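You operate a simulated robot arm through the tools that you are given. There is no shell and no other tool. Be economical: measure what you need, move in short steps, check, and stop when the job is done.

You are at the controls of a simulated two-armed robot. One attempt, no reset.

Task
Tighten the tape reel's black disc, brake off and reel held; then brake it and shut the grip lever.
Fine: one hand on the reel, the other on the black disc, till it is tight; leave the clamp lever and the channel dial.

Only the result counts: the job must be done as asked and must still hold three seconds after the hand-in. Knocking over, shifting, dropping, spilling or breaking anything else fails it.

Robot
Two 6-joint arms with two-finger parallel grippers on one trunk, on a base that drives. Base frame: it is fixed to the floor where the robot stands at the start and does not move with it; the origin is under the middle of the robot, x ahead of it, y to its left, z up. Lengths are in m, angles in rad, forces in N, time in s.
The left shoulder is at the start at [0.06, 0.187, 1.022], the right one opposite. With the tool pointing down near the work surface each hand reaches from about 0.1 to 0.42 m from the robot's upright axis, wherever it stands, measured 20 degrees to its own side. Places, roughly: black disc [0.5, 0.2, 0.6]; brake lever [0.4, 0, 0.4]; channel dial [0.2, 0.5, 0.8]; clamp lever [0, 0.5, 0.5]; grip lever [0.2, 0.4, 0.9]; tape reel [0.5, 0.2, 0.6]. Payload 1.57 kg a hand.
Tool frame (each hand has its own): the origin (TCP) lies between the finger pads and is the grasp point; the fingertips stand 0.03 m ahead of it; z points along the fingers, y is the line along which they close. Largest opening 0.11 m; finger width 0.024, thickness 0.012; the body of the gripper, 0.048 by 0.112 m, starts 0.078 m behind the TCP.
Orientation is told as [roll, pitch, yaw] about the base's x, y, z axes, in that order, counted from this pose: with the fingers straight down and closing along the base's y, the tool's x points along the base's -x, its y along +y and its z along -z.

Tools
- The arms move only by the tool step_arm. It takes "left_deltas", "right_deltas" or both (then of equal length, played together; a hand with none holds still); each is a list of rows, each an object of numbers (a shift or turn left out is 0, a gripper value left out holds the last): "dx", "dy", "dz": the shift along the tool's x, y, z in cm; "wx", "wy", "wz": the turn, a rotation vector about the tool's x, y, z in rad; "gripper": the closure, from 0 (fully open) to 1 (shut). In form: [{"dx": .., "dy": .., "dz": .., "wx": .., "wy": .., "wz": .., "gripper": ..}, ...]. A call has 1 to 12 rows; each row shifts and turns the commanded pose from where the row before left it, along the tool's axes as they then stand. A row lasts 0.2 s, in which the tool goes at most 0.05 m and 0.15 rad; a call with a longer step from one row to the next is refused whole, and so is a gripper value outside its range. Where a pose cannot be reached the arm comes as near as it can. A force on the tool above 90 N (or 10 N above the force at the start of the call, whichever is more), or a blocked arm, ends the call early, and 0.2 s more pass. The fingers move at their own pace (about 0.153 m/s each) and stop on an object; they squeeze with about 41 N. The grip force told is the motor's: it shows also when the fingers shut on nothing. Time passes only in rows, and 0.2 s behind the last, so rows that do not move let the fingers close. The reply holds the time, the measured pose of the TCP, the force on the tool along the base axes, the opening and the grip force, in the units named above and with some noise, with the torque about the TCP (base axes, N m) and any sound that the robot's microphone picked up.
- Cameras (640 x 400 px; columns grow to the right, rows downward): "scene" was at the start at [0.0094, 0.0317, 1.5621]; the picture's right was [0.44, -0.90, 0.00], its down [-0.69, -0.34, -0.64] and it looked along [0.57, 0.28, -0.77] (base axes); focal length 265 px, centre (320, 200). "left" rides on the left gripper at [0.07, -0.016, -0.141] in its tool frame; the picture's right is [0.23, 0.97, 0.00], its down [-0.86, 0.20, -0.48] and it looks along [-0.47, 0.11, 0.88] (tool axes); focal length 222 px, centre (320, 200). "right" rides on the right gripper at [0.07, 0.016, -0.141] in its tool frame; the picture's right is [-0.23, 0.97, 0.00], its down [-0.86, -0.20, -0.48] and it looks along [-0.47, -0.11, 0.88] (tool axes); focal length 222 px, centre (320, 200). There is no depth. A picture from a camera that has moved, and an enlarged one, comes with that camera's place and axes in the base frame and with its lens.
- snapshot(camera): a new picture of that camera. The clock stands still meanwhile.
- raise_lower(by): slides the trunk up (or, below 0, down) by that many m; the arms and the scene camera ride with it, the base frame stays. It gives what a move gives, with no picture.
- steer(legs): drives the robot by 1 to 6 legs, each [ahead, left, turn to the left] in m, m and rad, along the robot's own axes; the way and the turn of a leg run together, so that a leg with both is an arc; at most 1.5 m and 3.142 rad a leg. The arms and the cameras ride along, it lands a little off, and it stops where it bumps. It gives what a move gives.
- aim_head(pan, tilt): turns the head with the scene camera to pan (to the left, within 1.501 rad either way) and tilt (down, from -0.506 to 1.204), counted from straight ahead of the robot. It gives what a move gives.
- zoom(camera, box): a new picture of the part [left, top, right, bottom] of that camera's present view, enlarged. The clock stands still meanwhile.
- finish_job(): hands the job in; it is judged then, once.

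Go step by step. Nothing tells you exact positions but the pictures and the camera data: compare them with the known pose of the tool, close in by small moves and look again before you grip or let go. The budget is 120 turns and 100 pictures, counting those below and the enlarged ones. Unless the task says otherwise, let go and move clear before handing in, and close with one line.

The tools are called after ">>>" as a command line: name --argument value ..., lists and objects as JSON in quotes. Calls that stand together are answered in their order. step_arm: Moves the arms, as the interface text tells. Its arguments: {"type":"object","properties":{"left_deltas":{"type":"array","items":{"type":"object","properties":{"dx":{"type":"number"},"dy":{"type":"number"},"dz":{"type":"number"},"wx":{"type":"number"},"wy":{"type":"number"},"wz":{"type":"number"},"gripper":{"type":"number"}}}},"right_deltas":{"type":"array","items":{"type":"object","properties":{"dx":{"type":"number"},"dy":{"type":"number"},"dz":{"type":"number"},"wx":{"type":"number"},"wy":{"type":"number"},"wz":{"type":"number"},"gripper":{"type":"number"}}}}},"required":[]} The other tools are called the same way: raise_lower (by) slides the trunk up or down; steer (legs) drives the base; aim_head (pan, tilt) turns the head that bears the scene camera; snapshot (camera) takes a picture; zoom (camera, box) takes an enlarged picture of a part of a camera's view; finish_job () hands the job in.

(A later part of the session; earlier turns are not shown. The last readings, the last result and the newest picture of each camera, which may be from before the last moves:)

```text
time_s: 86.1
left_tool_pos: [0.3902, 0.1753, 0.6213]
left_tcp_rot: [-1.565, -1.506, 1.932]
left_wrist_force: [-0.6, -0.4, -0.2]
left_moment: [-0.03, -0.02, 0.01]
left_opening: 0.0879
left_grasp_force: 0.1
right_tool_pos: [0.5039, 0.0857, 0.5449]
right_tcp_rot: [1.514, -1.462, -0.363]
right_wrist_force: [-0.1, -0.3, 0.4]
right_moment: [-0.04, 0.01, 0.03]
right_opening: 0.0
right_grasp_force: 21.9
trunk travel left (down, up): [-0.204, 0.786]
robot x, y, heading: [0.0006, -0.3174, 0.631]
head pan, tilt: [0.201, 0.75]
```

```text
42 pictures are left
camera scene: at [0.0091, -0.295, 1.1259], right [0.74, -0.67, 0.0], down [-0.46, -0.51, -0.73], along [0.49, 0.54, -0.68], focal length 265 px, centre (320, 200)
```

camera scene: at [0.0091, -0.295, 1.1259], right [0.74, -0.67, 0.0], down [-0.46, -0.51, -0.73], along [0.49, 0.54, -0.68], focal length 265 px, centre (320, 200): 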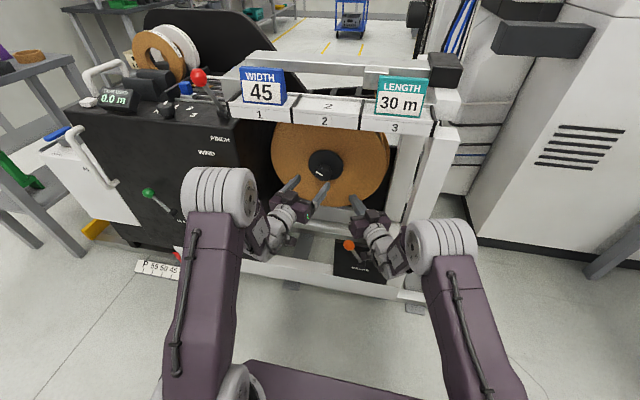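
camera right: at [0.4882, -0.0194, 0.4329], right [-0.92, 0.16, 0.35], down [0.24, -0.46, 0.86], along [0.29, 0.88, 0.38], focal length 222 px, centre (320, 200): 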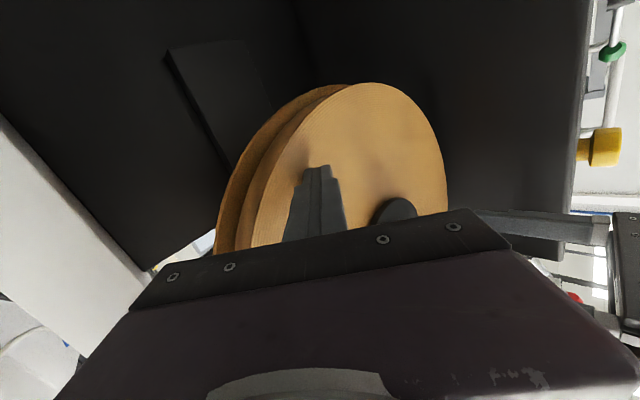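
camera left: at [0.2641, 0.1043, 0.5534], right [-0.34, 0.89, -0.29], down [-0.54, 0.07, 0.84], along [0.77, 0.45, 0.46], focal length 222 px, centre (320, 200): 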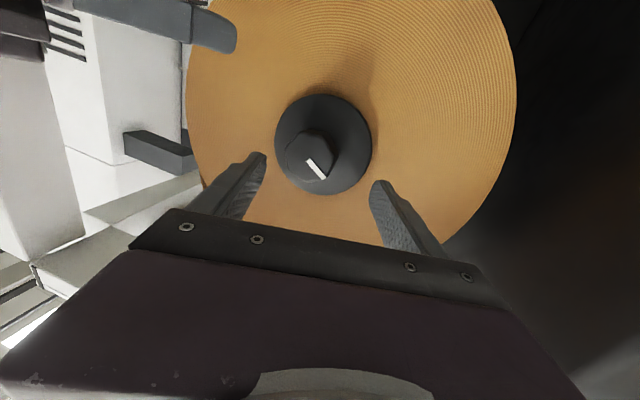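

Now both hands are comfortably placed. I'll advance the right fingertip onto the reel face in 1 cm steps.

>>> step_arm --right_deltas '[{"dz": 0.86, "dy": -0.5}, {"dz": 0.86, "dy": -0.5}, {"dz": 0.86, "dy": -0.5}, {"dz": 0.86, "dy": -0.5}, {"dz": 0.86, "dy": -0.5}, {}]'

```text
time_s: 87.5
left_tool_pos: [0.3879, 0.1726, 0.6246]
left_tcp_rot: [-1.626, -1.506, 1.993]
left_wrist_force: [-0.1, 0.9, 0.8]
left_moment: [0.02, -0.01, 0.02]
left_opening: 0.088
left_grasp_force: 0.0
right_tool_pos: [0.5397, 0.1116, 0.5414]
right_tcp_rot: [1.497, -1.463, -0.345]
right_wrist_force: [-34.3, -38.5, -3.8]
right_moment: [0.35, -0.25, -0.11]
right_opening: 0.0001
right_grasp_force: 21.5
trunk travel left (down, up): [-0.204, 0.786]
robot x, y, heading: [-0.0013, -0.3169, 0.633]
head pan, tilt: [0.201, 0.75]
```

Contact is at about 50 N. Now I'll drag 2 cm tangentially and see whether the reel and disc mark follow, which tests the brake.

>>> step_arm --right_deltas '[{"dz": 0.21, "dy": 0.36, "dx": 0.51}, {"dz": 0.21, "dy": 0.36, "dx": 0.51}, {"dz": 0.21, "dy": 0.36, "dx": 0.51}, {}]'

>>> snapshot --camera "left"

```text
time_s: 88.2
left_tool_pos: [0.3867, 0.1691, 0.6252]
left_tcp_rot: [-1.665, -1.507, 2.028]
left_wrist_force: [0.8, -0.1, 0.0]
left_moment: [-0.01, -0.02, -0.05]
left_opening: 0.0878
left_grasp_force: 0.0
right_tool_pos: [0.5389, 0.1144, 0.5412]
right_tcp_rot: [1.68, -1.459, -0.538]
right_wrist_force: [-30.5, -42.4, 15.5]
right_moment: [0.75, -0.63, -0.29]
right_opening: 0.0001
right_grasp_force: 21.1
trunk travel left (down, up): [-0.204, 0.786]
robot x, y, heading: [0.0036, -0.3193, 0.63]
head pan, tilt: [0.201, 0.75]
stopped in row 3 (right hand): the force on the tool passed its limit at 93 N (the readings are from after the stop); the commanded pose is now the measured one
```

```text
41 pictures are left
camera left: at [0.2631, 0.099, 0.5573], right [-0.34, 0.9, -0.29], down [-0.54, 0.07, 0.84], along [0.77, 0.44, 0.46], focal length 222 px, centre (320, 200)
```

left: 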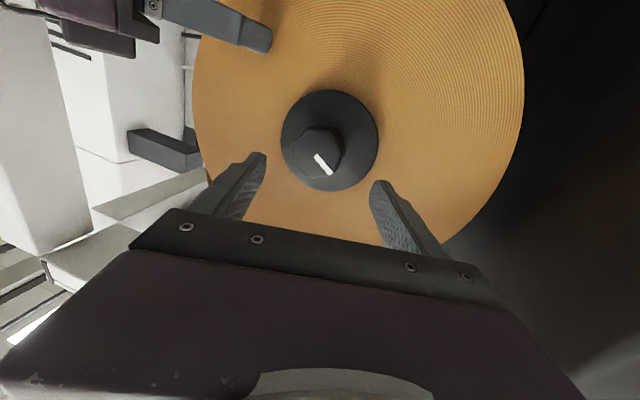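

The reel did not budge at 93 N, so the brake is on now and a left-leaning lever means braked. I'll back off and push the orange lever to the right to release it.

>>> steer --legs '[[-0.17, 0, 0]]'

>>> step_arm --right_deltas '[{"dz": 1.0, "dy": 1.7}, {"dz": 1.0, "dy": 1.7}, {}]'

>>> snapshot --camera "right"

>>> snapshot --camera "scene"

```text
time_s: 89.6
left_tool_pos: [0.2543, 0.0738, 0.621]
left_tcp_rot: [-1.572, -1.505, 1.939]
left_wrist_force: [0.5, 0.0, 0.6]
left_moment: [0.0, 0.03, 0.03]
left_opening: 0.0881
left_grasp_force: 0.1
right_tool_pos: [0.4056, 0.0184, 0.5337]
right_tcp_rot: [1.574, -1.46, -0.434]
right_wrist_force: [0.4, 0.0, 0.2]
right_moment: [-0.01, 0.01, 0.01]
right_opening: 0.0
right_grasp_force: 21.6
trunk travel left (down, up): [-0.204, 0.786]
robot x, y, heading: [-0.1315, -0.4235, 0.634]
head pan, tilt: [0.201, 0.75]
```

```text
time_s: 90.4
left_tool_pos: [0.2545, 0.0739, 0.6206]
left_tcp_rot: [-1.57, -1.504, 1.935]
left_wrist_force: [-0.1, 0.1, -1.1]
left_moment: [-0.01, 0.05, 0.02]
left_opening: 0.0879
left_grasp_force: 0.1
right_tool_pos: [0.3955, 0.0475, 0.5391]
right_tcp_rot: [1.556, -1.459, -0.399]
right_wrist_force: [0.0, 0.7, 0.1]
right_moment: [0.0, -0.02, 0.0]
right_opening: 0.0
right_grasp_force: 21.8
right hand out of reach, approached as far as the arm can: row 2
trunk travel left (down, up): [-0.204, 0.786]
robot x, y, heading: [-0.1355, -0.4205, 0.638]
head pan, tilt: [0.201, 0.75]
```

```text
40 pictures are left
camera right: at [0.3162, -0.0751, 0.4727], right [-0.86, 0.38, 0.33], down [0.08, -0.56, 0.83], along [0.5, 0.74, 0.45], focal length 222 px, centre (320, 200)
```

right: 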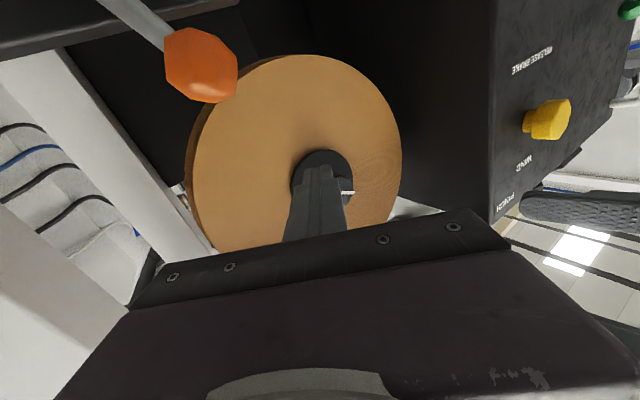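

```text
39 pictures are left
camera scene: at [-0.1266, -0.3951, 1.1259], right [0.74, -0.67, 0.0], down [-0.46, -0.5, -0.73], along [0.49, 0.54, -0.68], focal length 265 px, centre (320, 200)
```

scene: 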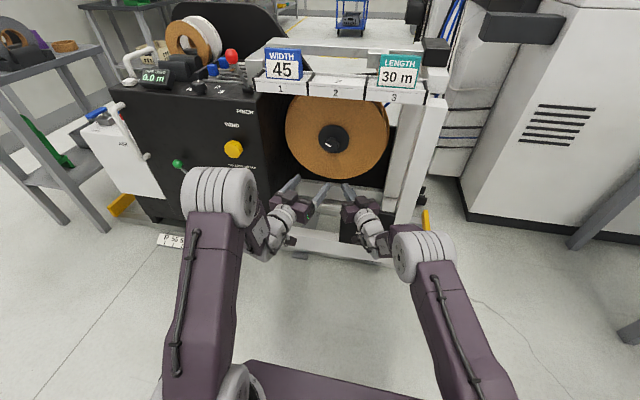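

>>> step_arm --right_deltas '[{"dx": 2.3}, {"dx": 2.3}, {"dx": 2.3}, {"dx": 2.3}, {}]'

>>> snapshot --camera "right"

```text
time_s: 91.6
left_tool_pos: [0.2555, 0.075, 0.6217]
left_tcp_rot: [-1.582, -1.504, 1.945]
left_wrist_force: [-0.7, -0.8, -0.9]
left_moment: [-0.03, 0.0, 0.0]
left_opening: 0.0879
left_grasp_force: 0.0
right_tool_pos: [0.3998, 0.0465, 0.4483]
right_tcp_rot: [1.581, -1.462, -0.427]
right_wrist_force: [-5.1, 0.9, 3.8]
right_moment: [-0.06, -0.07, -0.06]
right_opening: 0.0
right_grasp_force: 21.3
right hand out of reach, approached as far as the arm can: row 1, 3
trunk travel left (down, up): [-0.204, 0.786]
robot x, y, heading: [-0.1349, -0.4195, 0.633]
head pan, tilt: [0.201, 0.75]
```

```text
38 pictures are left
camera right: at [0.3192, -0.075, 0.3807], right [-0.86, 0.38, 0.33], down [0.07, -0.56, 0.83], along [0.5, 0.74, 0.45], focal length 222 px, centre (320, 200)
```

right: 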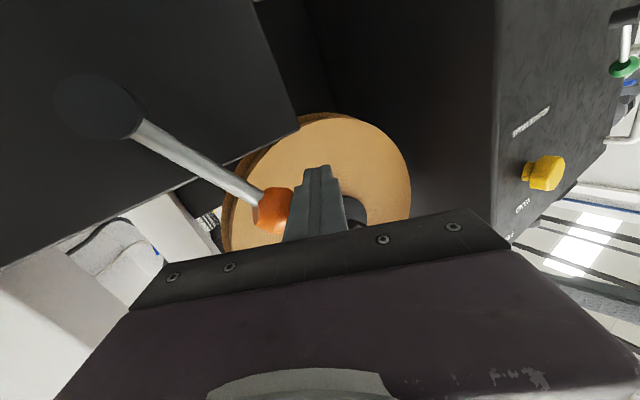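

The finger sits just left of the orange ball. I'll push right along the arc.

>>> step_arm --right_deltas '[{"dz": -0.76, "dy": -1.3, "dx": -0.4}, {"dz": -0.76, "dy": -1.3, "dx": -0.4}, {"dz": -0.76, "dy": -1.3, "dx": -0.3}, {"dz": -0.76, "dy": -1.3}, {"dz": -0.76, "dy": -1.3, "dx": 0.2}, {}]'

>>> snapshot --camera "right"

```text
time_s: 93.0
left_tool_pos: [0.2546, 0.0734, 0.6213]
left_tcp_rot: [-1.57, -1.506, 1.936]
left_wrist_force: [-0.1, 0.3, 0.2]
left_moment: [0.01, -0.01, 0.02]
left_opening: 0.0879
left_grasp_force: 0.0
right_tool_pos: [0.4419, -0.0144, 0.4481]
right_tcp_rot: [1.569, -1.46, -0.431]
right_wrist_force: [0.4, -0.9, 1.2]
right_moment: [0.02, -0.01, 0.0]
right_opening: 0.0001
right_grasp_force: 21.0
trunk travel left (down, up): [-0.204, 0.786]
robot x, y, heading: [-0.1332, -0.4154, 0.639]
head pan, tilt: [0.201, 0.75]
```

```text
37 pictures are left
camera right: at [0.3608, -0.1355, 0.3818], right [-0.86, 0.39, 0.33], down [0.07, -0.56, 0.83], along [0.51, 0.73, 0.45], focal length 222 px, centre (320, 200)
```

right: 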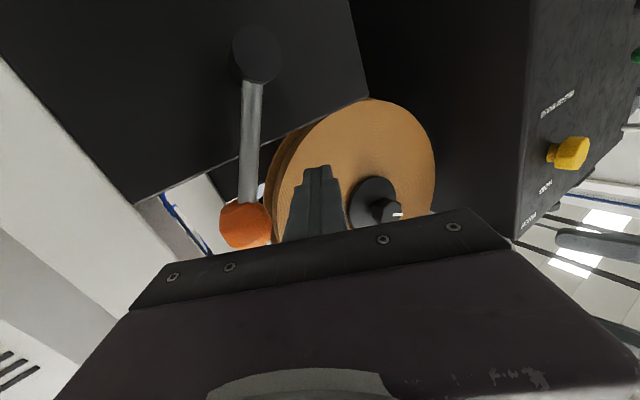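

>>> step_arm --right_deltas '[{"dz": -0.76, "dy": -1.3}, {"dz": -0.76, "dy": -1.3, "dx": 0.2}, {"dz": -0.76, "dy": -1.3, "dx": 0.3}, {"dz": -0.5, "dy": -0.9, "dx": 0.3}, {}]'

>>> snapshot --camera "right"

```text
time_s: 94.2
left_tool_pos: [0.2484, 0.0772, 0.6224]
left_tcp_rot: [-1.645, -1.502, 2.013]
left_wrist_force: [-0.7, 0.2, -0.2]
left_moment: [0.03, 0.01, -0.02]
left_opening: 0.0879
left_grasp_force: 0.1
right_tool_pos: [0.4591, -0.047, 0.4427]
right_tcp_rot: [1.663, -1.474, -0.483]
right_wrist_force: [-54.9, 47.3, 19.9]
right_moment: [-0.24, -0.5, 0.41]
right_opening: 0.0001
right_grasp_force: 21.1
trunk travel left (down, up): [-0.204, 0.786]
robot x, y, heading: [-0.1331, -0.4191, 0.637]
head pan, tilt: [0.201, 0.75]
```

```text
36 pictures are left
camera right: at [0.3822, -0.1712, 0.3734], right [-0.88, 0.36, 0.32], down [0.07, -0.56, 0.83], along [0.48, 0.75, 0.46], focal length 222 px, centre (320, 200)
```

right: 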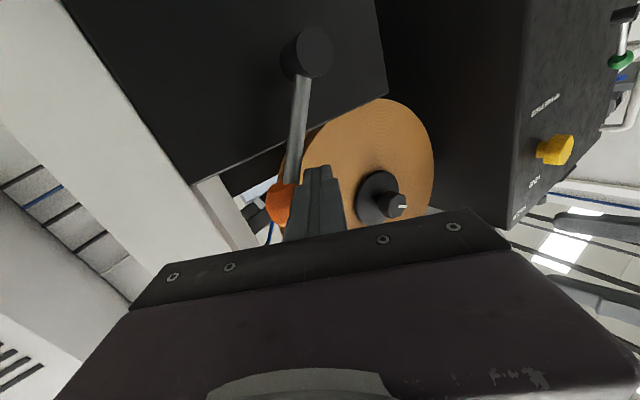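

The lever hit its right-hand stop. I'll back the finger off and check that it stays.

>>> step_arm --right_deltas '[{"dy": 2}, {"dy": 2}, {"dx": -3}, {"dx": -3}, {"dx": -3}, {}]'

>>> zoom --camera "scene" --box '[260, 120, 460, 280]'

```text
time_s: 95.6
left_tool_pos: [0.254, 0.074, 0.621]
left_tcp_rot: [-1.569, -1.503, 1.934]
left_wrist_force: [0.1, -0.2, -0.4]
left_moment: [0.03, 0.01, 0.0]
left_opening: 0.088
left_grasp_force: 0.1
right_tool_pos: [0.4479, -0.0471, 0.5303]
right_tcp_rot: [1.571, -1.459, -0.429]
right_wrist_force: [0.6, 0.6, 0.0]
right_moment: [-0.01, 0.0, -0.01]
right_opening: 0.0
right_grasp_force: 21.3
trunk travel left (down, up): [-0.204, 0.786]
robot x, y, heading: [-0.1349, -0.4189, 0.631]
head pan, tilt: [0.201, 0.75]
```

```text
2.50 times, centred on (360, 200) of scene
camera zoom: at [-0.1267, -0.3952, 1.1259], right [0.74, -0.67, 0.0], down [-0.46, -0.5, -0.73], along [0.49, 0.54, -0.68], focal length 664 px, centre (220, 200)
```

zoom: 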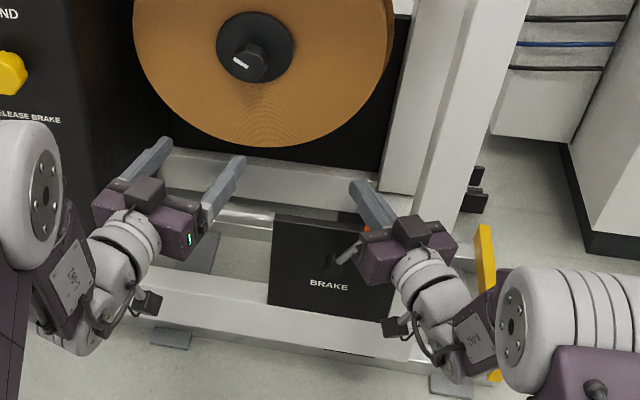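

The brake lever stays over at the right. Now I'll return to the hold position and re-press the reel.

>>> step_arm --right_deltas '[{"dz": 1.3, "dy": 2.2, "dx": -0.7}, {"dz": 1.3, "dy": 2.2, "dx": -0.7}, {"dz": 1.2, "dy": 2.1}, {"dz": -1.5, "dy": 0.9}, {}]'

>>> steer --legs '[[0.165, 0, 0]]'

```text
time_s: 96.8
left_tool_pos: [0.2543, 0.0738, 0.6199]
left_tcp_rot: [-1.571, -1.503, 1.935]
left_wrist_force: [0.1, -0.1, -0.6]
left_moment: [-0.01, -0.02, 0.03]
left_opening: 0.088
left_grasp_force: 0.0
right_tool_pos: [0.3915, 0.0046, 0.5521]
right_tcp_rot: [1.575, -1.459, -0.432]
right_wrist_force: [-0.3, 0.5, 0.2]
right_moment: [0.04, 0.0, 0.0]
right_opening: 0.0
right_grasp_force: 21.4
trunk travel left (down, up): [-0.204, 0.786]
robot x, y, heading: [-0.1326, -0.4203, 0.631]
head pan, tilt: [0.201, 0.75]
```

```text
time_s: 98.3
left_tool_pos: [0.3915, 0.1726, 0.6206]
left_tcp_rot: [-1.563, -1.506, 1.928]
left_wrist_force: [0.3, 0.5, -0.1]
left_moment: [0.03, -0.02, 0.0]
left_opening: 0.088
left_grasp_force: 0.1
right_tool_pos: [0.528, 0.1021, 0.5506]
right_tcp_rot: [1.567, -1.459, -0.428]
right_wrist_force: [0.3, -0.8, -0.5]
right_moment: [-0.01, 0.02, -0.02]
right_opening: 0.0
right_grasp_force: 21.4
trunk travel left (down, up): [-0.204, 0.786]
robot x, y, heading: [-0.0027, -0.3199, 0.63]
head pan, tilt: [0.201, 0.75]
```

>>> step_arm --right_deltas '[{"dz": 0.7, "dy": -0.4}, {"dz": 0.4, "dy": -0.25}, {"dz": 0.21, "dy": 0.36, "dx": 0.51}, {"dz": 0.21, "dy": 0.36, "dx": 0.51}, {"dz": 0.21, "dy": 0.36, "dx": 0.51}, {"dz": 0.21, "dy": 0.36, "dx": 0.51}, {}]'

>>> snapshot --camera "left"

```text
time_s: 99.9
left_tool_pos: [0.3913, 0.1741, 0.6204]
left_tcp_rot: [-1.568, -1.505, 1.932]
left_wrist_force: [-0.3, -0.5, -0.5]
left_moment: [0.0, -0.02, -0.01]
left_opening: 0.0882
left_grasp_force: 0.0
right_tool_pos: [0.5289, 0.1238, 0.5317]
right_tcp_rot: [1.567, -1.459, -0.42]
right_wrist_force: [-0.9, -0.4, -0.5]
right_moment: [0.02, 0.03, -0.01]
right_opening: 0.0002
right_grasp_force: 21.2
trunk travel left (down, up): [-0.204, 0.786]
robot x, y, heading: [-0.0004, -0.3222, 0.63]
head pan, tilt: [0.201, 0.75]
```

```text
34 pictures are left
camera left: at [0.2658, 0.1026, 0.5535], right [-0.34, 0.89, -0.29], down [-0.54, 0.07, 0.84], along [0.77, 0.44, 0.46], focal length 222 px, centre (320, 200)
```

left: 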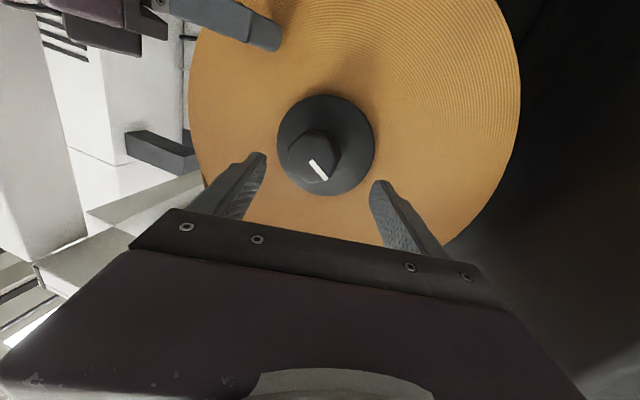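

>>> step_arm --right_deltas '[{"dz": 0.4, "dy": -0.25}, {"dz": 0.4, "dy": -0.25}, {}]'

>>> step_arm --right_deltas '[{"dz": -0.21, "dy": -0.36, "dx": -0.51}, {"dz": -0.21, "dy": -0.36, "dx": -0.51}, {"dz": -0.21, "dy": -0.36, "dx": -0.51}, {"dz": -0.21, "dy": -0.36, "dx": -0.51}, {}]'

>>> snapshot --camera "left"

```text
time_s: 100.7
left_tool_pos: [0.3882, 0.1702, 0.625]
left_tcp_rot: [-1.655, -1.507, 2.021]
left_wrist_force: [-0.2, -0.2, -0.8]
left_moment: [0.0, 0.0, -0.01]
left_opening: 0.0883
left_grasp_force: 0.0
right_tool_pos: [0.5291, 0.1276, 0.5299]
right_tcp_rot: [1.509, -1.46, -0.359]
right_wrist_force: [-64.7, -58.4, -9.7]
right_moment: [0.3, -0.39, 0.09]
right_opening: 0.0003
right_grasp_force: 20.7
trunk travel left (down, up): [-0.204, 0.786]
robot x, y, heading: [-0.001, -0.3196, 0.63]
head pan, tilt: [0.201, 0.75]
```

```text
time_s: 101.9
left_tool_pos: [0.3876, 0.1688, 0.6258]
left_tcp_rot: [-1.696, -1.506, 2.059]
left_wrist_force: [-0.2, 0.6, -0.3]
left_moment: [-0.02, -0.01, -0.02]
left_opening: 0.0878
left_grasp_force: 0.0
right_tool_pos: [0.5401, 0.1137, 0.553]
right_tcp_rot: [1.588, -1.465, -0.435]
right_wrist_force: [-73.6, -58.3, -1.8]
right_moment: [0.57, -0.66, 0.34]
right_opening: 0.0
right_grasp_force: 21.5
trunk travel left (down, up): [-0.204, 0.786]
robot x, y, heading: [0.0018, -0.3204, 0.63]
head pan, tilt: [0.201, 0.75]
```

```text
33 pictures are left
camera left: at [0.2627, 0.1002, 0.5577], right [-0.34, 0.9, -0.29], down [-0.54, 0.06, 0.84], along [0.77, 0.44, 0.47], focal length 222 px, centre (320, 200)
```

left: 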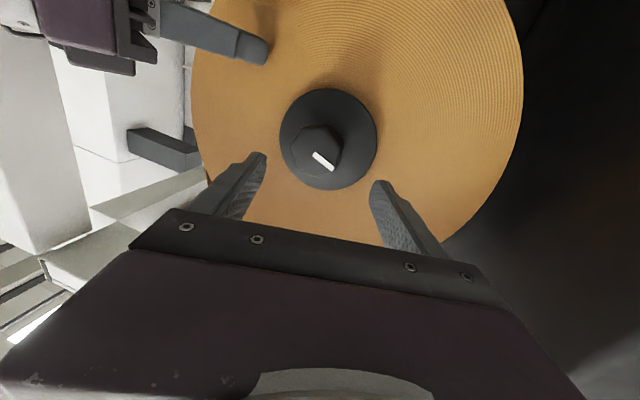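

The mark turned about 10° with the drag, so the brake is off and the reel is free. I'll ease the hold to a moderate press and advance the left hand over the knob.

>>> step_arm --left_deltas '[{"dz": 1.8, "dy": -0.2, "dx": 0.3}, {"dz": 1.8, "dy": -0.2, "dx": 0.3}, {"dz": 1.8, "dy": -0.2, "dx": 0.2}, {"dz": 1.6}, {}]' --right_deltas '[{"dz": -0.25, "dy": 0.15}, {}, {}, {}, {}]'

>>> snapshot --camera "left"

```text
time_s: 103.1
left_tool_pos: [0.452, 0.1914, 0.615]
left_tcp_rot: [-1.642, -1.506, 2.007]
left_wrist_force: [-49.9, -23.6, -0.5]
left_moment: [0.0, -0.22, 2.28]
left_opening: 0.0843
left_grasp_force: 0.1
right_tool_pos: [0.54, 0.1125, 0.5569]
right_tcp_rot: [1.646, -1.465, -0.503]
right_wrist_force: [-29.9, -18.9, 0.0]
right_moment: [0.21, -0.37, 0.2]
right_opening: 0.0001
right_grasp_force: 21.0
trunk travel left (down, up): [-0.204, 0.786]
robot x, y, heading: [-0.001, -0.3209, 0.63]
head pan, tilt: [0.201, 0.75]
```

```text
32 pictures are left
camera left: at [0.328, 0.1204, 0.548], right [-0.34, 0.89, -0.29], down [-0.54, 0.07, 0.84], along [0.77, 0.44, 0.46], focal length 222 px, centre (320, 200)
```

left: 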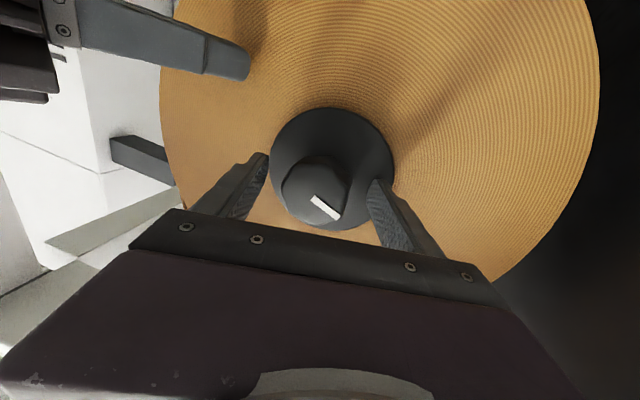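

The left fingertip touches the disc. I'll back off 8 mm and close on the knob.

>>> step_arm --left_deltas '[{"dz": -0.8}, {"gripper": 1}, {}, {}, {}]'

>>> snapshot --camera "left"

```text
time_s: 104.3
left_tool_pos: [0.4487, 0.1878, 0.6172]
left_tcp_rot: [-1.715, -1.506, 2.081]
left_wrist_force: [24.9, 21.5, 6.7]
left_moment: [-0.13, 0.26, 0.62]
left_opening: 0.0517
left_grasp_force: 44.8
right_tool_pos: [0.5386, 0.1147, 0.5523]
right_tcp_rot: [1.583, -1.463, -0.431]
right_wrist_force: [-61.6, -39.8, 3.1]
right_moment: [0.46, -0.67, 0.5]
right_opening: 0.0
right_grasp_force: 21.3
trunk travel left (down, up): [-0.204, 0.786]
robot x, y, heading: [0.0021, -0.3204, 0.634]
head pan, tilt: [0.201, 0.75]
```

```text
31 pictures are left
camera left: at [0.3253, 0.1188, 0.5489], right [-0.34, 0.9, -0.29], down [-0.55, 0.06, 0.84], along [0.77, 0.44, 0.47], focal length 222 px, centre (320, 200)
```

left: 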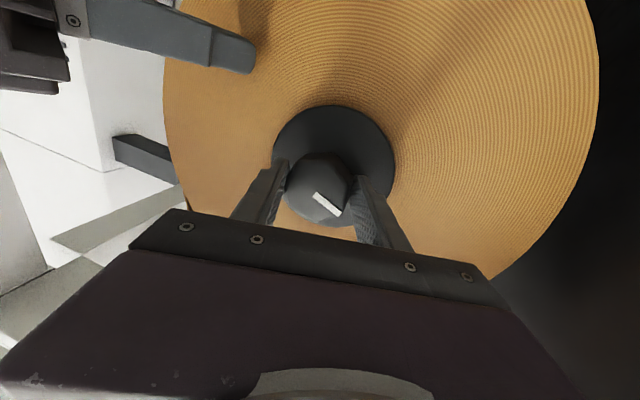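

Gripped the knob (opening 0.052). Now I'll turn clockwise about the reel axis in small steps while the right hand holds the reel.

>>> step_arm --left_deltas '[{"wz": 0.14, "wy": 0.037}, {"wz": 0.14, "wy": 0.037}, {"wz": 0.14, "wy": 0.037}, {"wz": 0.14, "wy": 0.037}, {}]'

>>> snapshot --camera "left"

```text
time_s: 104.8
left_tool_pos: [0.4505, 0.1906, 0.6185]
left_tcp_rot: [0.898, -1.471, -0.584]
left_wrist_force: [-45.9, -36.0, 18.7]
left_moment: [0.3, -0.63, 2.38]
left_opening: 0.0523
left_grasp_force: 44.8
left hand out of reach, approached as far as the arm can: row 1, 2
right_tool_pos: [0.5399, 0.1114, 0.5573]
right_tcp_rot: [1.643, -1.463, -0.505]
right_wrist_force: [-1.3, -2.0, -0.3]
right_moment: [-0.24, 0.12, 0.08]
right_opening: 0.0
right_grasp_force: 21.3
trunk travel left (down, up): [-0.204, 0.786]
robot x, y, heading: [-0.0031, -0.3213, 0.634]
head pan, tilt: [0.201, 0.75]
stopped in row 2 (left hand): the force on the tool passed its limit at 170 N (the readings are from after the stop); the commanded pose is now the measured one
```

```text
30 pictures are left
camera left: at [0.3152, 0.1343, 0.5578], right [-0.32, 0.94, -0.15], down [-0.44, -0.01, 0.9], along [0.84, 0.35, 0.42], focal length 222 px, centre (320, 200)
```

left: 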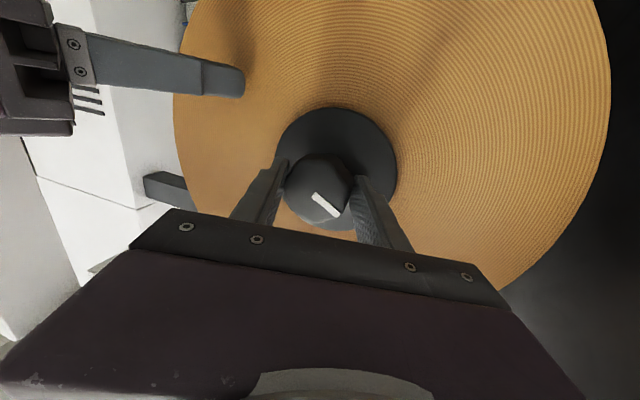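

The twist about the reel axis ran into the reach limit and jerked. I'll restore the right hand's press and turn about the tool's own axis instead, in smaller steps.

>>> step_arm --right_deltas '[{"dz": 0.26, "dy": -0.15}, {"dz": 0.17, "dy": -0.1}, {}]'

>>> step_arm --left_deltas '[{"wz": 0.1}, {"wz": 0.1}, {"wz": 0.1}, {}]'

```text
time_s: 105.5
left_tool_pos: [0.4509, 0.19, 0.6177]
left_tcp_rot: [0.901, -1.47, -0.588]
left_wrist_force: [-35.7, -26.8, 17.2]
left_moment: [0.09, -0.43, 1.39]
left_opening: 0.052
left_grasp_force: 44.8
right_tool_pos: [0.5397, 0.1143, 0.5499]
right_tcp_rot: [1.544, -1.464, -0.39]
right_wrist_force: [-11.0, -9.2, -1.9]
right_moment: [0.02, -0.11, 0.08]
right_opening: 0.0003
right_grasp_force: 21.2
trunk travel left (down, up): [-0.204, 0.786]
robot x, y, heading: [-0.005, -0.3228, 0.636]
head pan, tilt: [0.201, 0.75]
stopped in row 3 (right hand): the force on the tool passed its limit at 92 N (the readings are from after the stop); the commanded pose is now the measured one
```

```text
time_s: 105.8
left_tool_pos: [0.4497, 0.1905, 0.6184]
left_tcp_rot: [0.95, -1.452, -0.651]
left_wrist_force: [-41.7, -33.9, 17.8]
left_moment: [0.44, -0.81, 2.42]
left_opening: 0.0524
left_grasp_force: 44.6
left hand out of reach, approached as far as the arm can: row 1
right_tool_pos: [0.5385, 0.1141, 0.5528]
right_tcp_rot: [1.575, -1.462, -0.425]
right_wrist_force: [0.3, 0.2, -0.3]
right_moment: [0.0, 0.01, 0.0]
right_opening: 0.0
right_grasp_force: 21.0
trunk travel left (down, up): [-0.204, 0.786]
robot x, y, heading: [-0.0037, -0.3224, 0.635]
head pan, tilt: [0.201, 0.75]
stopped in row 1 (left hand): the force on the tool passed its limit at 110 N (the readings are from after the stop); the commanded pose is now the measured one
```

The left hand is too close to its yaw limit while twisting. I'll let go of the knob, back both hands off slightly, and shift the base 3 cm right for margin.

>>> step_arm --left_deltas '[{"gripper": 0.2}, {}, {"dz": -2}, {"dz": -2}, {"wz": -0.14}, {"wz": -0.14}, {}]' --right_deltas '[{"dz": -0.5}, {"dz": -0.5}, {"dz": -1}, {}, {}, {}, {}]'

>>> steer --legs '[[0, -0.035, 0]]'

```text
time_s: 107.3
left_tool_pos: [0.4197, 0.1921, 0.6205]
left_tcp_rot: [-1.156, -1.365, 1.47]
left_wrist_force: [-0.4, 0.0, -0.7]
left_moment: [-0.03, 0.01, 0.01]
left_opening: 0.0879
left_grasp_force: 0.1
left hand out of reach, approached as far as the arm can: row 3, 4
right_tool_pos: [0.5337, 0.098, 0.546]
right_tcp_rot: [1.506, -1.459, -0.36]
right_wrist_force: [0.3, 0.6, -1.0]
right_moment: [-0.03, -0.02, -0.02]
right_opening: 0.0001
right_grasp_force: 21.2
trunk travel left (down, up): [-0.204, 0.786]
robot x, y, heading: [-0.0046, -0.3247, 0.632]
head pan, tilt: [0.201, 0.75]
```

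```text
time_s: 108.2
left_tool_pos: [0.438, 0.1628, 0.6217]
left_tcp_rot: [-1.16, -1.368, 1.476]
left_wrist_force: [-1.7, 1.0, 0.2]
left_moment: [-0.02, 0.0, 0.1]
left_opening: 0.0893
left_grasp_force: 0.4
right_tool_pos: [0.5522, 0.0709, 0.5471]
right_tcp_rot: [1.506, -1.462, -0.357]
right_wrist_force: [-13.8, 7.7, 4.9]
right_moment: [-0.79, 1.31, -1.68]
right_opening: 0.0
right_grasp_force: 21.3
trunk travel left (down, up): [-0.204, 0.786]
robot x, y, heading: [0.0199, -0.3525, 0.635]
head pan, tilt: [0.201, 0.75]
```

>>> step_arm --right_deltas '[{"dz": 0.5, "dy": 2.2}, {"dz": 0.8, "dy": 2.2}, {"wx": -0.06}, {}, {}]' --left_deltas '[{"dy": 1.4, "wx": -0.11}, {"wy": -0.08}, {"wz": -0.12}, {"wz": -0.12}, {"wz": -0.12}]'

>>> snapshot --camera "left"

>>> zoom --camera "scene" --box '[240, 120, 460, 290]'

```text
time_s: 109.4
left_tool_pos: [0.4337, 0.1774, 0.6177]
left_tcp_rot: [-1.525, -1.034, 1.962]
left_wrist_force: [0.1, 0.0, -0.2]
left_moment: [0.01, 0.02, -0.01]
left_opening: 0.0881
left_grasp_force: 0.0
right_tool_pos: [0.5313, 0.0959, 0.5517]
right_tcp_rot: [1.568, -1.459, -0.356]
right_wrist_force: [-0.9, 0.3, -0.1]
right_moment: [-0.02, 0.0, -0.01]
right_opening: 0.0
right_grasp_force: 20.9
right hand out of reach, approached as far as the arm can: row 2
trunk travel left (down, up): [-0.204, 0.786]
robot x, y, heading: [0.02, -0.3493, 0.633]
head pan, tilt: [0.201, 0.75]
```

```text
29 pictures are left
camera left: at [0.3248, 0.0712, 0.5705], right [-0.32, 0.65, -0.69], down [-0.68, 0.36, 0.64], along [0.67, 0.67, 0.32], focal length 222 px, centre (320, 200)
```

left: 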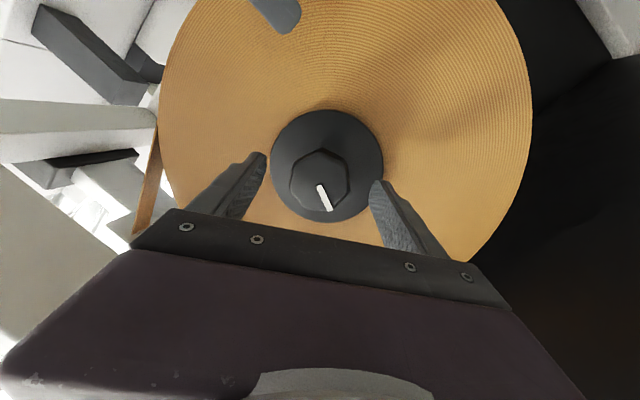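

```text
2.35 times, centred on (350, 205) of scene
camera zoom: at [0.0274, -0.3264, 1.1259], right [0.74, -0.67, 0.0], down [-0.46, -0.51, -0.73], along [0.49, 0.54, -0.68], focal length 624 px, centre (249, 188)
```

zoom: 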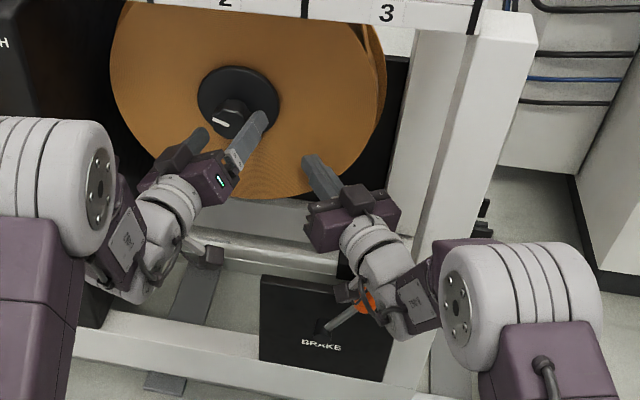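

Good margins now, and the left hand is pre-rolled counter-clockwise. I'll press the reel with the right, then advance and grip with the left.

>>> step_arm --right_deltas '[{"dz": 0.75, "dy": -0.5}, {"dz": 0.6, "dy": -0.4}, {"dz": 0.3, "dy": -0.2}, {}]' --left_deltas '[{"dz": 0.9}, {"dz": 0.8}, {"gripper": 1}, {}]'

>>> step_arm --left_deltas '[{}, {}]'

```text
time_s: 110.4
left_tool_pos: [0.4483, 0.1851, 0.6169]
left_tcp_rot: [-1.522, -1.034, 1.964]
left_wrist_force: [17.1, 25.4, -9.1]
left_moment: [-0.1, 0.71, 0.86]
left_opening: 0.0507
left_grasp_force: 44.6
right_tool_pos: [0.546, 0.1073, 0.5471]
right_tcp_rot: [1.521, -1.459, -0.308]
right_wrist_force: [-40.2, -42.4, -2.6]
right_moment: [0.35, -0.31, 0.05]
right_opening: 0.0
right_grasp_force: 21.5
trunk travel left (down, up): [-0.204, 0.786]
robot x, y, heading: [0.0188, -0.3506, 0.633]
head pan, tilt: [0.201, 0.75]
```

```text
time_s: 111.0
left_tool_pos: [0.4475, 0.1837, 0.6165]
left_tcp_rot: [-1.525, -1.032, 1.963]
left_wrist_force: [19.4, 34.8, -13.4]
left_moment: [-0.01, 0.59, 0.85]
left_opening: 0.0508
left_grasp_force: 45.5
right_tool_pos: [0.5463, 0.1063, 0.5481]
right_tcp_rot: [1.512, -1.46, -0.297]
right_wrist_force: [-51.5, -53.5, -4.8]
right_moment: [0.42, -0.4, 0.11]
right_opening: 0.0002
right_grasp_force: 21.1
trunk travel left (down, up): [-0.204, 0.786]
robot x, y, heading: [0.0201, -0.3514, 0.639]
head pan, tilt: [0.201, 0.75]
```

Both hands are engaged. Now a small clockwise twist.

>>> step_arm --left_deltas '[{"wz": 0.1}, {"wz": 0.1}, {"wz": 0.1}, {"wz": 0.1}, {}]'

>>> snapshot --camera "left"

```text
time_s: 112.2
left_tool_pos: [0.4455, 0.1857, 0.6158]
left_tcp_rot: [-1.385, -1.429, 1.822]
left_wrist_force: [-12.9, 23.3, -17.1]
left_moment: [-0.33, 0.36, 1.2]
left_opening: 0.0511
left_grasp_force: 44.9
right_tool_pos: [0.5457, 0.1066, 0.5486]
right_tcp_rot: [1.519, -1.461, -0.308]
right_wrist_force: [-42.8, -47.9, -7.9]
right_moment: [0.24, -0.26, 0.0]
right_opening: 0.0
right_grasp_force: 21.0
trunk travel left (down, up): [-0.204, 0.786]
robot x, y, heading: [0.0191, -0.3514, 0.633]
head pan, tilt: [0.201, 0.75]
```

```text
27 pictures are left
camera left: at [0.3275, 0.1012, 0.5542], right [-0.4, 0.84, -0.36], down [-0.55, 0.09, 0.83], along [0.73, 0.53, 0.42], focal length 222 px, centre (320, 200)
```

left: 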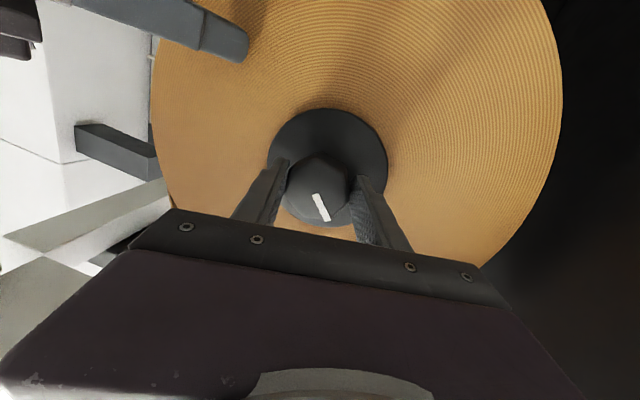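

The knob turned with the hand and the right hand held. Continuing.

>>> step_arm --left_deltas '[{"wz": 0.1}, {"wz": 0.1}, {"wz": 0.1}, {"wz": 0.1}, {"wz": 0.1}, {"wz": 0.1}, {}]'

```text
time_s: 112.9
left_tool_pos: [0.4534, 0.189, 0.624]
left_tcp_rot: [0.985, -1.479, -0.605]
left_wrist_force: [-26.6, -28.4, 9.1]
left_moment: [-0.06, -0.12, 2.3]
left_opening: 0.0516
left_grasp_force: 45.1
left hand out of reach, approached as far as the arm can: row 2, 3
right_tool_pos: [0.5469, 0.1026, 0.5558]
right_tcp_rot: [1.64, -1.46, -0.432]
right_wrist_force: [-2.2, -1.8, -0.9]
right_moment: [-0.02, -0.01, -0.05]
right_opening: 0.0001
right_grasp_force: 21.0
trunk travel left (down, up): [-0.204, 0.786]
robot x, y, heading: [0.0167, -0.3543, 0.637]
head pan, tilt: [0.201, 0.75]
stopped in row 3 (left hand): the force on the tool passed its limit at 160 N (the readings are from after the stop); the commanded pose is now the measured one
```

The left wrist can't roll clockwise past about level, so I'll work in strokes that start well counter-clockwise. Releasing, rolling back, and re-pressing the right hand.

>>> step_arm --left_deltas '[{"gripper": 0.2}, {}, {"dz": -0.8}, {"wz": -0.145}, {"wz": -0.145}, {"wz": -0.145}, {"wz": -0.145}, {"wz": -0.145}, {"wz": -0.145}, {"wz": -0.145}, {"wz": -0.145}, {"wz": -0.145}]'

>>> snapshot --camera "left"

```text
time_s: 115.5
left_tool_pos: [0.4474, 0.1895, 0.6224]
left_tcp_rot: [-1.517, -0.342, 1.934]
left_wrist_force: [0.3, -0.4, -0.6]
left_moment: [0.0, 0.03, -0.02]
left_opening: 0.0883
left_grasp_force: 0.0
right_tool_pos: [0.5472, 0.105, 0.5572]
right_tcp_rot: [1.643, -1.463, -0.432]
right_wrist_force: [-40.3, -35.5, -3.2]
right_moment: [0.32, -0.34, 0.21]
right_opening: 0.0001
right_grasp_force: 21.2
trunk travel left (down, up): [-0.204, 0.786]
robot x, y, heading: [0.0179, -0.3541, 0.636]
head pan, tilt: [0.201, 0.75]
```

```text
26 pictures are left
camera left: at [0.3417, 0.0696, 0.624], right [-0.09, 0.08, -0.99], down [-0.76, 0.63, 0.12], along [0.64, 0.77, 0.01], focal length 222 px, centre (320, 200)
```

left: 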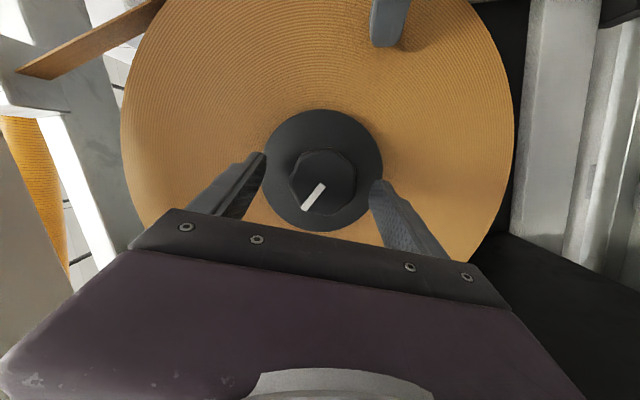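

>>> step_arm --left_deltas '[{"dz": 0.8}, {"gripper": 1}, {}, {}, {"wz": 0.12}, {"wz": 0.12}, {"wz": 0.12}, {"wz": 0.12}, {"wz": 0.12}, {"wz": 0.12}, {"wz": 0.12}, {"wz": 0.1}]'

>>> snapshot --camera "left"

```text
time_s: 118.1
left_tool_pos: [0.4548, 0.1901, 0.6153]
left_tcp_rot: [-1.334, -1.268, 1.722]
left_wrist_force: [-30.0, -49.8, -22.5]
left_moment: [-2.73, 0.11, 1.51]
left_opening: 0.0514
left_grasp_force: 44.3
right_tool_pos: [0.5462, 0.105, 0.554]
right_tcp_rot: [1.612, -1.462, -0.4]
right_wrist_force: [-32.7, -7.8, -13.1]
right_moment: [-0.26, -0.06, 0.64]
right_opening: 0.0001
right_grasp_force: 21.3
trunk travel left (down, up): [-0.204, 0.786]
robot x, y, heading: [0.0183, -0.3538, 0.63]
head pan, tilt: [0.201, 0.75]
```

```text
25 pictures are left
camera left: at [0.3314, 0.102, 0.5646], right [-0.35, 0.79, -0.5], down [-0.56, 0.25, 0.79], along [0.75, 0.55, 0.35], focal length 222 px, centre (320, 200)
```

left: 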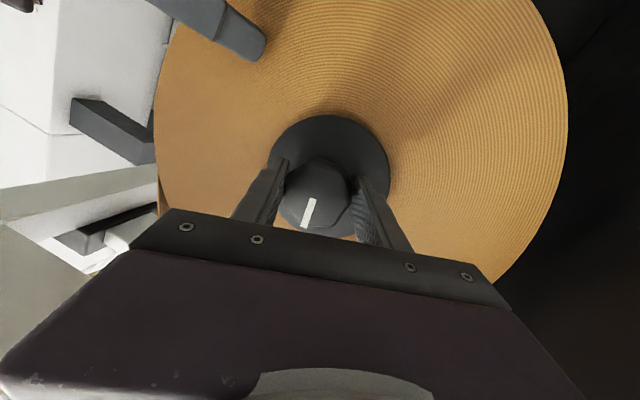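

Torque is building now (about 2 Nm resisted, with the right hand holding). I'll take another stroke to check how tight it is.

>>> step_arm --left_deltas '[{"gripper": 0.2}, {}, {"dz": -0.8}, {"wz": -0.14}, {"wz": -0.14}, {"wz": -0.14}, {"wz": -0.14}, {"wz": -0.14}, {"wz": -0.14}, {"wz": -0.14}, {}]'

>>> snapshot --camera "left"

```text
time_s: 120.5
left_tool_pos: [0.4474, 0.1895, 0.6236]
left_tcp_rot: [-1.514, -0.301, 1.935]
left_wrist_force: [0.2, 0.3, 0.3]
left_moment: [0.01, 0.03, 0.01]
left_opening: 0.0882
left_grasp_force: 0.1
right_tool_pos: [0.5476, 0.1045, 0.5576]
right_tcp_rot: [1.651, -1.462, -0.44]
right_wrist_force: [-40.2, -31.8, -0.6]
right_moment: [0.28, -0.39, 0.31]
right_opening: 0.0
right_grasp_force: 20.8
trunk travel left (down, up): [-0.204, 0.786]
robot x, y, heading: [0.0163, -0.3515, 0.632]
head pan, tilt: [0.201, 0.75]
```

```text
24 pictures are left
camera left: at [0.341, 0.0696, 0.6265], right [-0.08, 0.05, -1.0], down [-0.77, 0.64, 0.09], along [0.64, 0.77, -0.01], focal length 222 px, centre (320, 200)
```

left: 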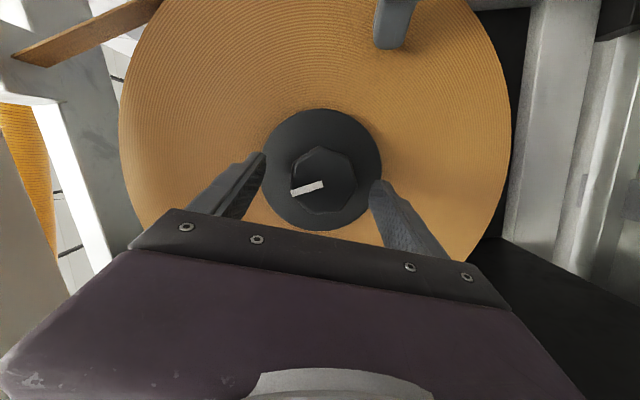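

The mark advanced about 42° this stroke. Another stroke.

>>> step_arm --left_deltas '[{"dz": 0.8}, {"gripper": 1}, {}, {}, {"wz": 0.12}, {"wz": 0.12}, {"wz": 0.12}, {"wz": 0.12}, {"wz": 0.12}, {"wz": 0.12}, {"wz": 0.12}, {"wz": 0.12}]'

>>> snapshot --camera "left"

```text
time_s: 123.1
left_tool_pos: [0.4534, 0.1888, 0.6165]
left_tcp_rot: [-1.356, -1.253, 1.742]
left_wrist_force: [-24.3, -41.5, -23.0]
left_moment: [-2.07, -0.27, 0.83]
left_opening: 0.0514
left_grasp_force: 45.2
right_tool_pos: [0.5458, 0.1056, 0.5542]
right_tcp_rot: [1.604, -1.462, -0.393]
right_wrist_force: [-36.0, -10.6, -12.2]
right_moment: [-0.19, -0.09, 0.62]
right_opening: 0.0
right_grasp_force: 21.2
trunk travel left (down, up): [-0.204, 0.786]
robot x, y, heading: [0.0174, -0.352, 0.638]
head pan, tilt: [0.201, 0.75]
```

```text
23 pictures are left
camera left: at [0.3319, 0.1011, 0.5655], right [-0.35, 0.78, -0.51], down [-0.56, 0.26, 0.78], along [0.75, 0.56, 0.35], focal length 222 px, centre (320, 200)
```

left: 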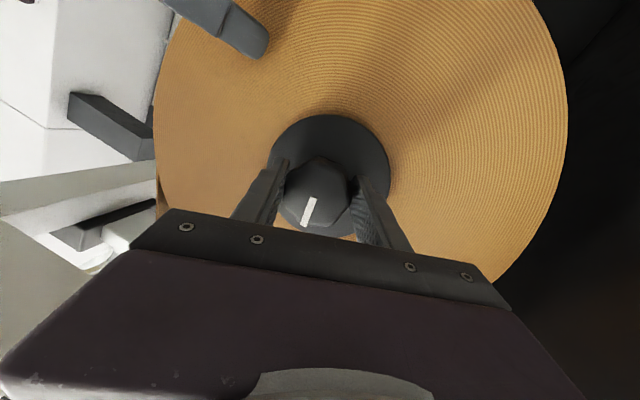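

The knob stopped at exactly the same orientation as before while the torque peaked (about 2 Nm) and my grip slipped, so the disc is up against its tight stop. I'll let go and back out to set the brake.

>>> step_arm --left_deltas '[{"gripper": 0.1}, {}, {"dz": -1.5}, {"dz": -1.5}, {}]' --right_deltas '[{}, {}, {"dz": -1}, {"dz": -1}, {}]'

>>> steer --legs '[[-0.17, 0, 0]]'

>>> snapshot --camera "right"

>>> zoom --camera "scene" --box '[240, 80, 460, 290]'

```text
time_s: 124.3
left_tool_pos: [0.4295, 0.1815, 0.6214]
left_tcp_rot: [-1.387, -1.258, 1.779]
left_wrist_force: [-0.9, -0.2, 0.0]
left_moment: [-0.02, -0.01, 0.0]
left_opening: 0.0991
left_grasp_force: 0.0
right_tool_pos: [0.5448, 0.0851, 0.5541]
right_tcp_rot: [1.629, -1.459, -0.422]
right_wrist_force: [-0.4, -0.1, 0.2]
right_moment: [0.0, -0.01, 0.01]
right_opening: 0.0
right_grasp_force: 21.2
trunk travel left (down, up): [-0.204, 0.786]
robot x, y, heading: [0.0202, -0.3503, 0.632]
head pan, tilt: [0.201, 0.75]
```

```text
time_s: 125.8
left_tool_pos: [0.2901, 0.0777, 0.6216]
left_tcp_rot: [-1.385, -1.256, 1.773]
left_wrist_force: [-0.8, -0.3, -0.8]
left_moment: [-0.02, 0.0, 0.0]
left_opening: 0.0989
left_grasp_force: 0.0
right_tool_pos: [0.4046, -0.0168, 0.5539]
right_tcp_rot: [1.625, -1.457, -0.419]
right_wrist_force: [0.7, 0.0, 1.0]
right_moment: [-0.01, -0.01, 0.0]
right_opening: 0.0002
right_grasp_force: 21.3
trunk travel left (down, up): [-0.204, 0.786]
robot x, y, heading: [-0.1227, -0.4543, 0.636]
head pan, tilt: [0.201, 0.75]
```

```text
22 pictures are left
camera right: at [0.3305, -0.1422, 0.4858], right [-0.88, 0.34, 0.33], down [0.1, -0.56, 0.82], along [0.46, 0.76, 0.46], focal length 222 px, centre (320, 200)
```

right: 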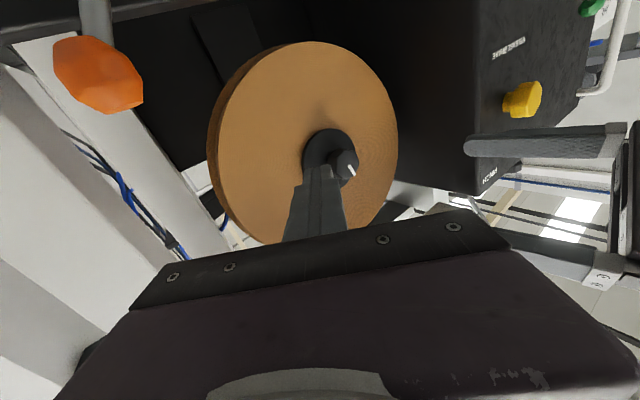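

```text
1.90 times, centred on (350, 185) of scene
camera zoom: at [-0.1128, -0.4297, 1.1259], right [0.74, -0.67, 0.0], down [-0.46, -0.5, -0.73], along [0.49, 0.54, -0.68], focal length 506 px, centre (263, 229)
```

zoom: 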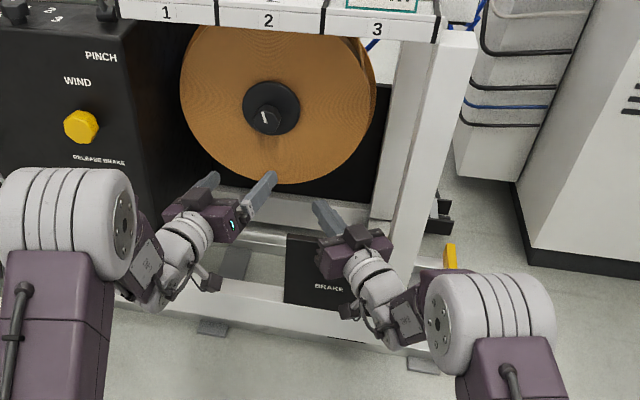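

The orange ball is at about s=0.326, z=0.447. I'll move the right hand above and to the right of it, with less toe-in, and look before descending.

>>> step_arm --right_deltas '[{"wx": 0.1, "dz": -1}, {"wx": 0.1}, {"dz": -0.6, "dy": -3.2}, {"dz": -0.6, "dy": -3.2}, {"dz": -0.6, "dy": -3.2}, {"dz": -0.6, "dy": -3.2}, {}]'

>>> snapshot --camera "right"

```text
time_s: 127.4
left_tool_pos: [0.2898, 0.0786, 0.6207]
left_tcp_rot: [-1.385, -1.257, 1.774]
left_wrist_force: [-0.3, -0.8, -0.2]
left_moment: [0.01, -0.01, -0.02]
left_opening: 0.0989
left_grasp_force: 0.1
right_tool_pos: [0.5181, -0.1112, 0.5394]
right_tcp_rot: [1.507, -1.459, -0.387]
right_wrist_force: [-0.2, 0.1, -0.2]
right_moment: [0.03, 0.0, -0.01]
right_opening: 0.0001
right_grasp_force: 21.3
right hand out of reach, approached as far as the arm can: row 1, 2
trunk travel left (down, up): [-0.204, 0.786]
robot x, y, heading: [-0.1191, -0.4509, 0.634]
head pan, tilt: [0.201, 0.75]
```

```text
20 pictures are left
camera right: at [0.4341, -0.2311, 0.4739], right [-0.85, 0.41, 0.33], down [0.06, -0.55, 0.83], along [0.53, 0.72, 0.44], focal length 222 px, centre (320, 200)
```

right: 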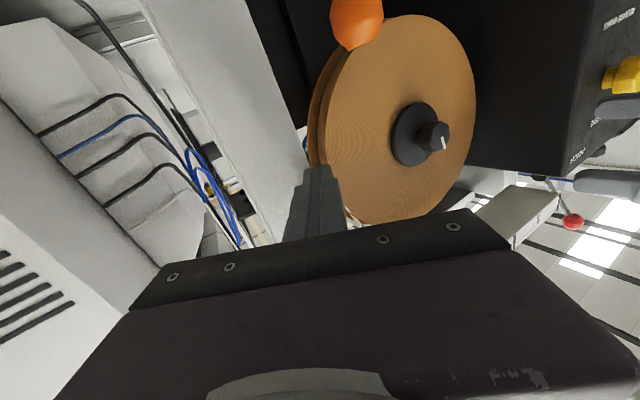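

>>> step_arm --right_deltas '[{"dz": -0.8, "dx": 1.5}, {"dx": 2.5}, {"dx": 2.5}, {"dx": 2.5}, {}]'

>>> snapshot --camera "right"

```text
time_s: 128.6
left_tool_pos: [0.2903, 0.0788, 0.6203]
left_tcp_rot: [-1.383, -1.256, 1.773]
left_wrist_force: [-0.6, -1.0, -0.7]
left_moment: [-0.01, 0.0, -0.03]
left_opening: 0.099
left_grasp_force: 0.0
right_tool_pos: [0.5037, -0.1148, 0.4515]
right_tcp_rot: [1.511, -1.458, -0.39]
right_wrist_force: [-0.1, -0.2, 0.5]
right_moment: [0.01, 0.01, 0.02]
right_opening: 0.0
right_grasp_force: 21.2
trunk travel left (down, up): [-0.204, 0.786]
robot x, y, heading: [-0.1192, -0.4539, 0.635]
head pan, tilt: [0.201, 0.75]
```

```text
19 pictures are left
camera right: at [0.4193, -0.2345, 0.3858], right [-0.85, 0.41, 0.33], down [0.06, -0.55, 0.83], along [0.53, 0.72, 0.45], focal length 222 px, centre (320, 200)
```

right: 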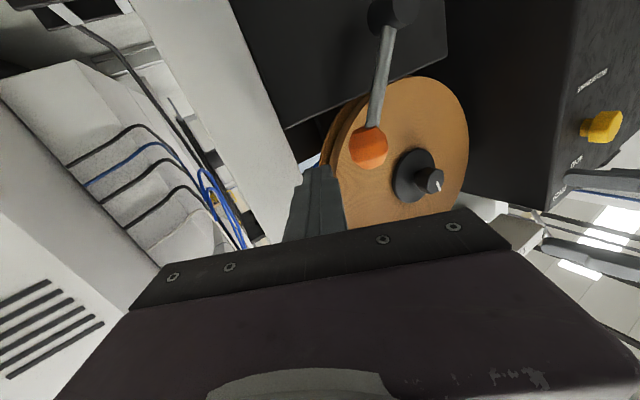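

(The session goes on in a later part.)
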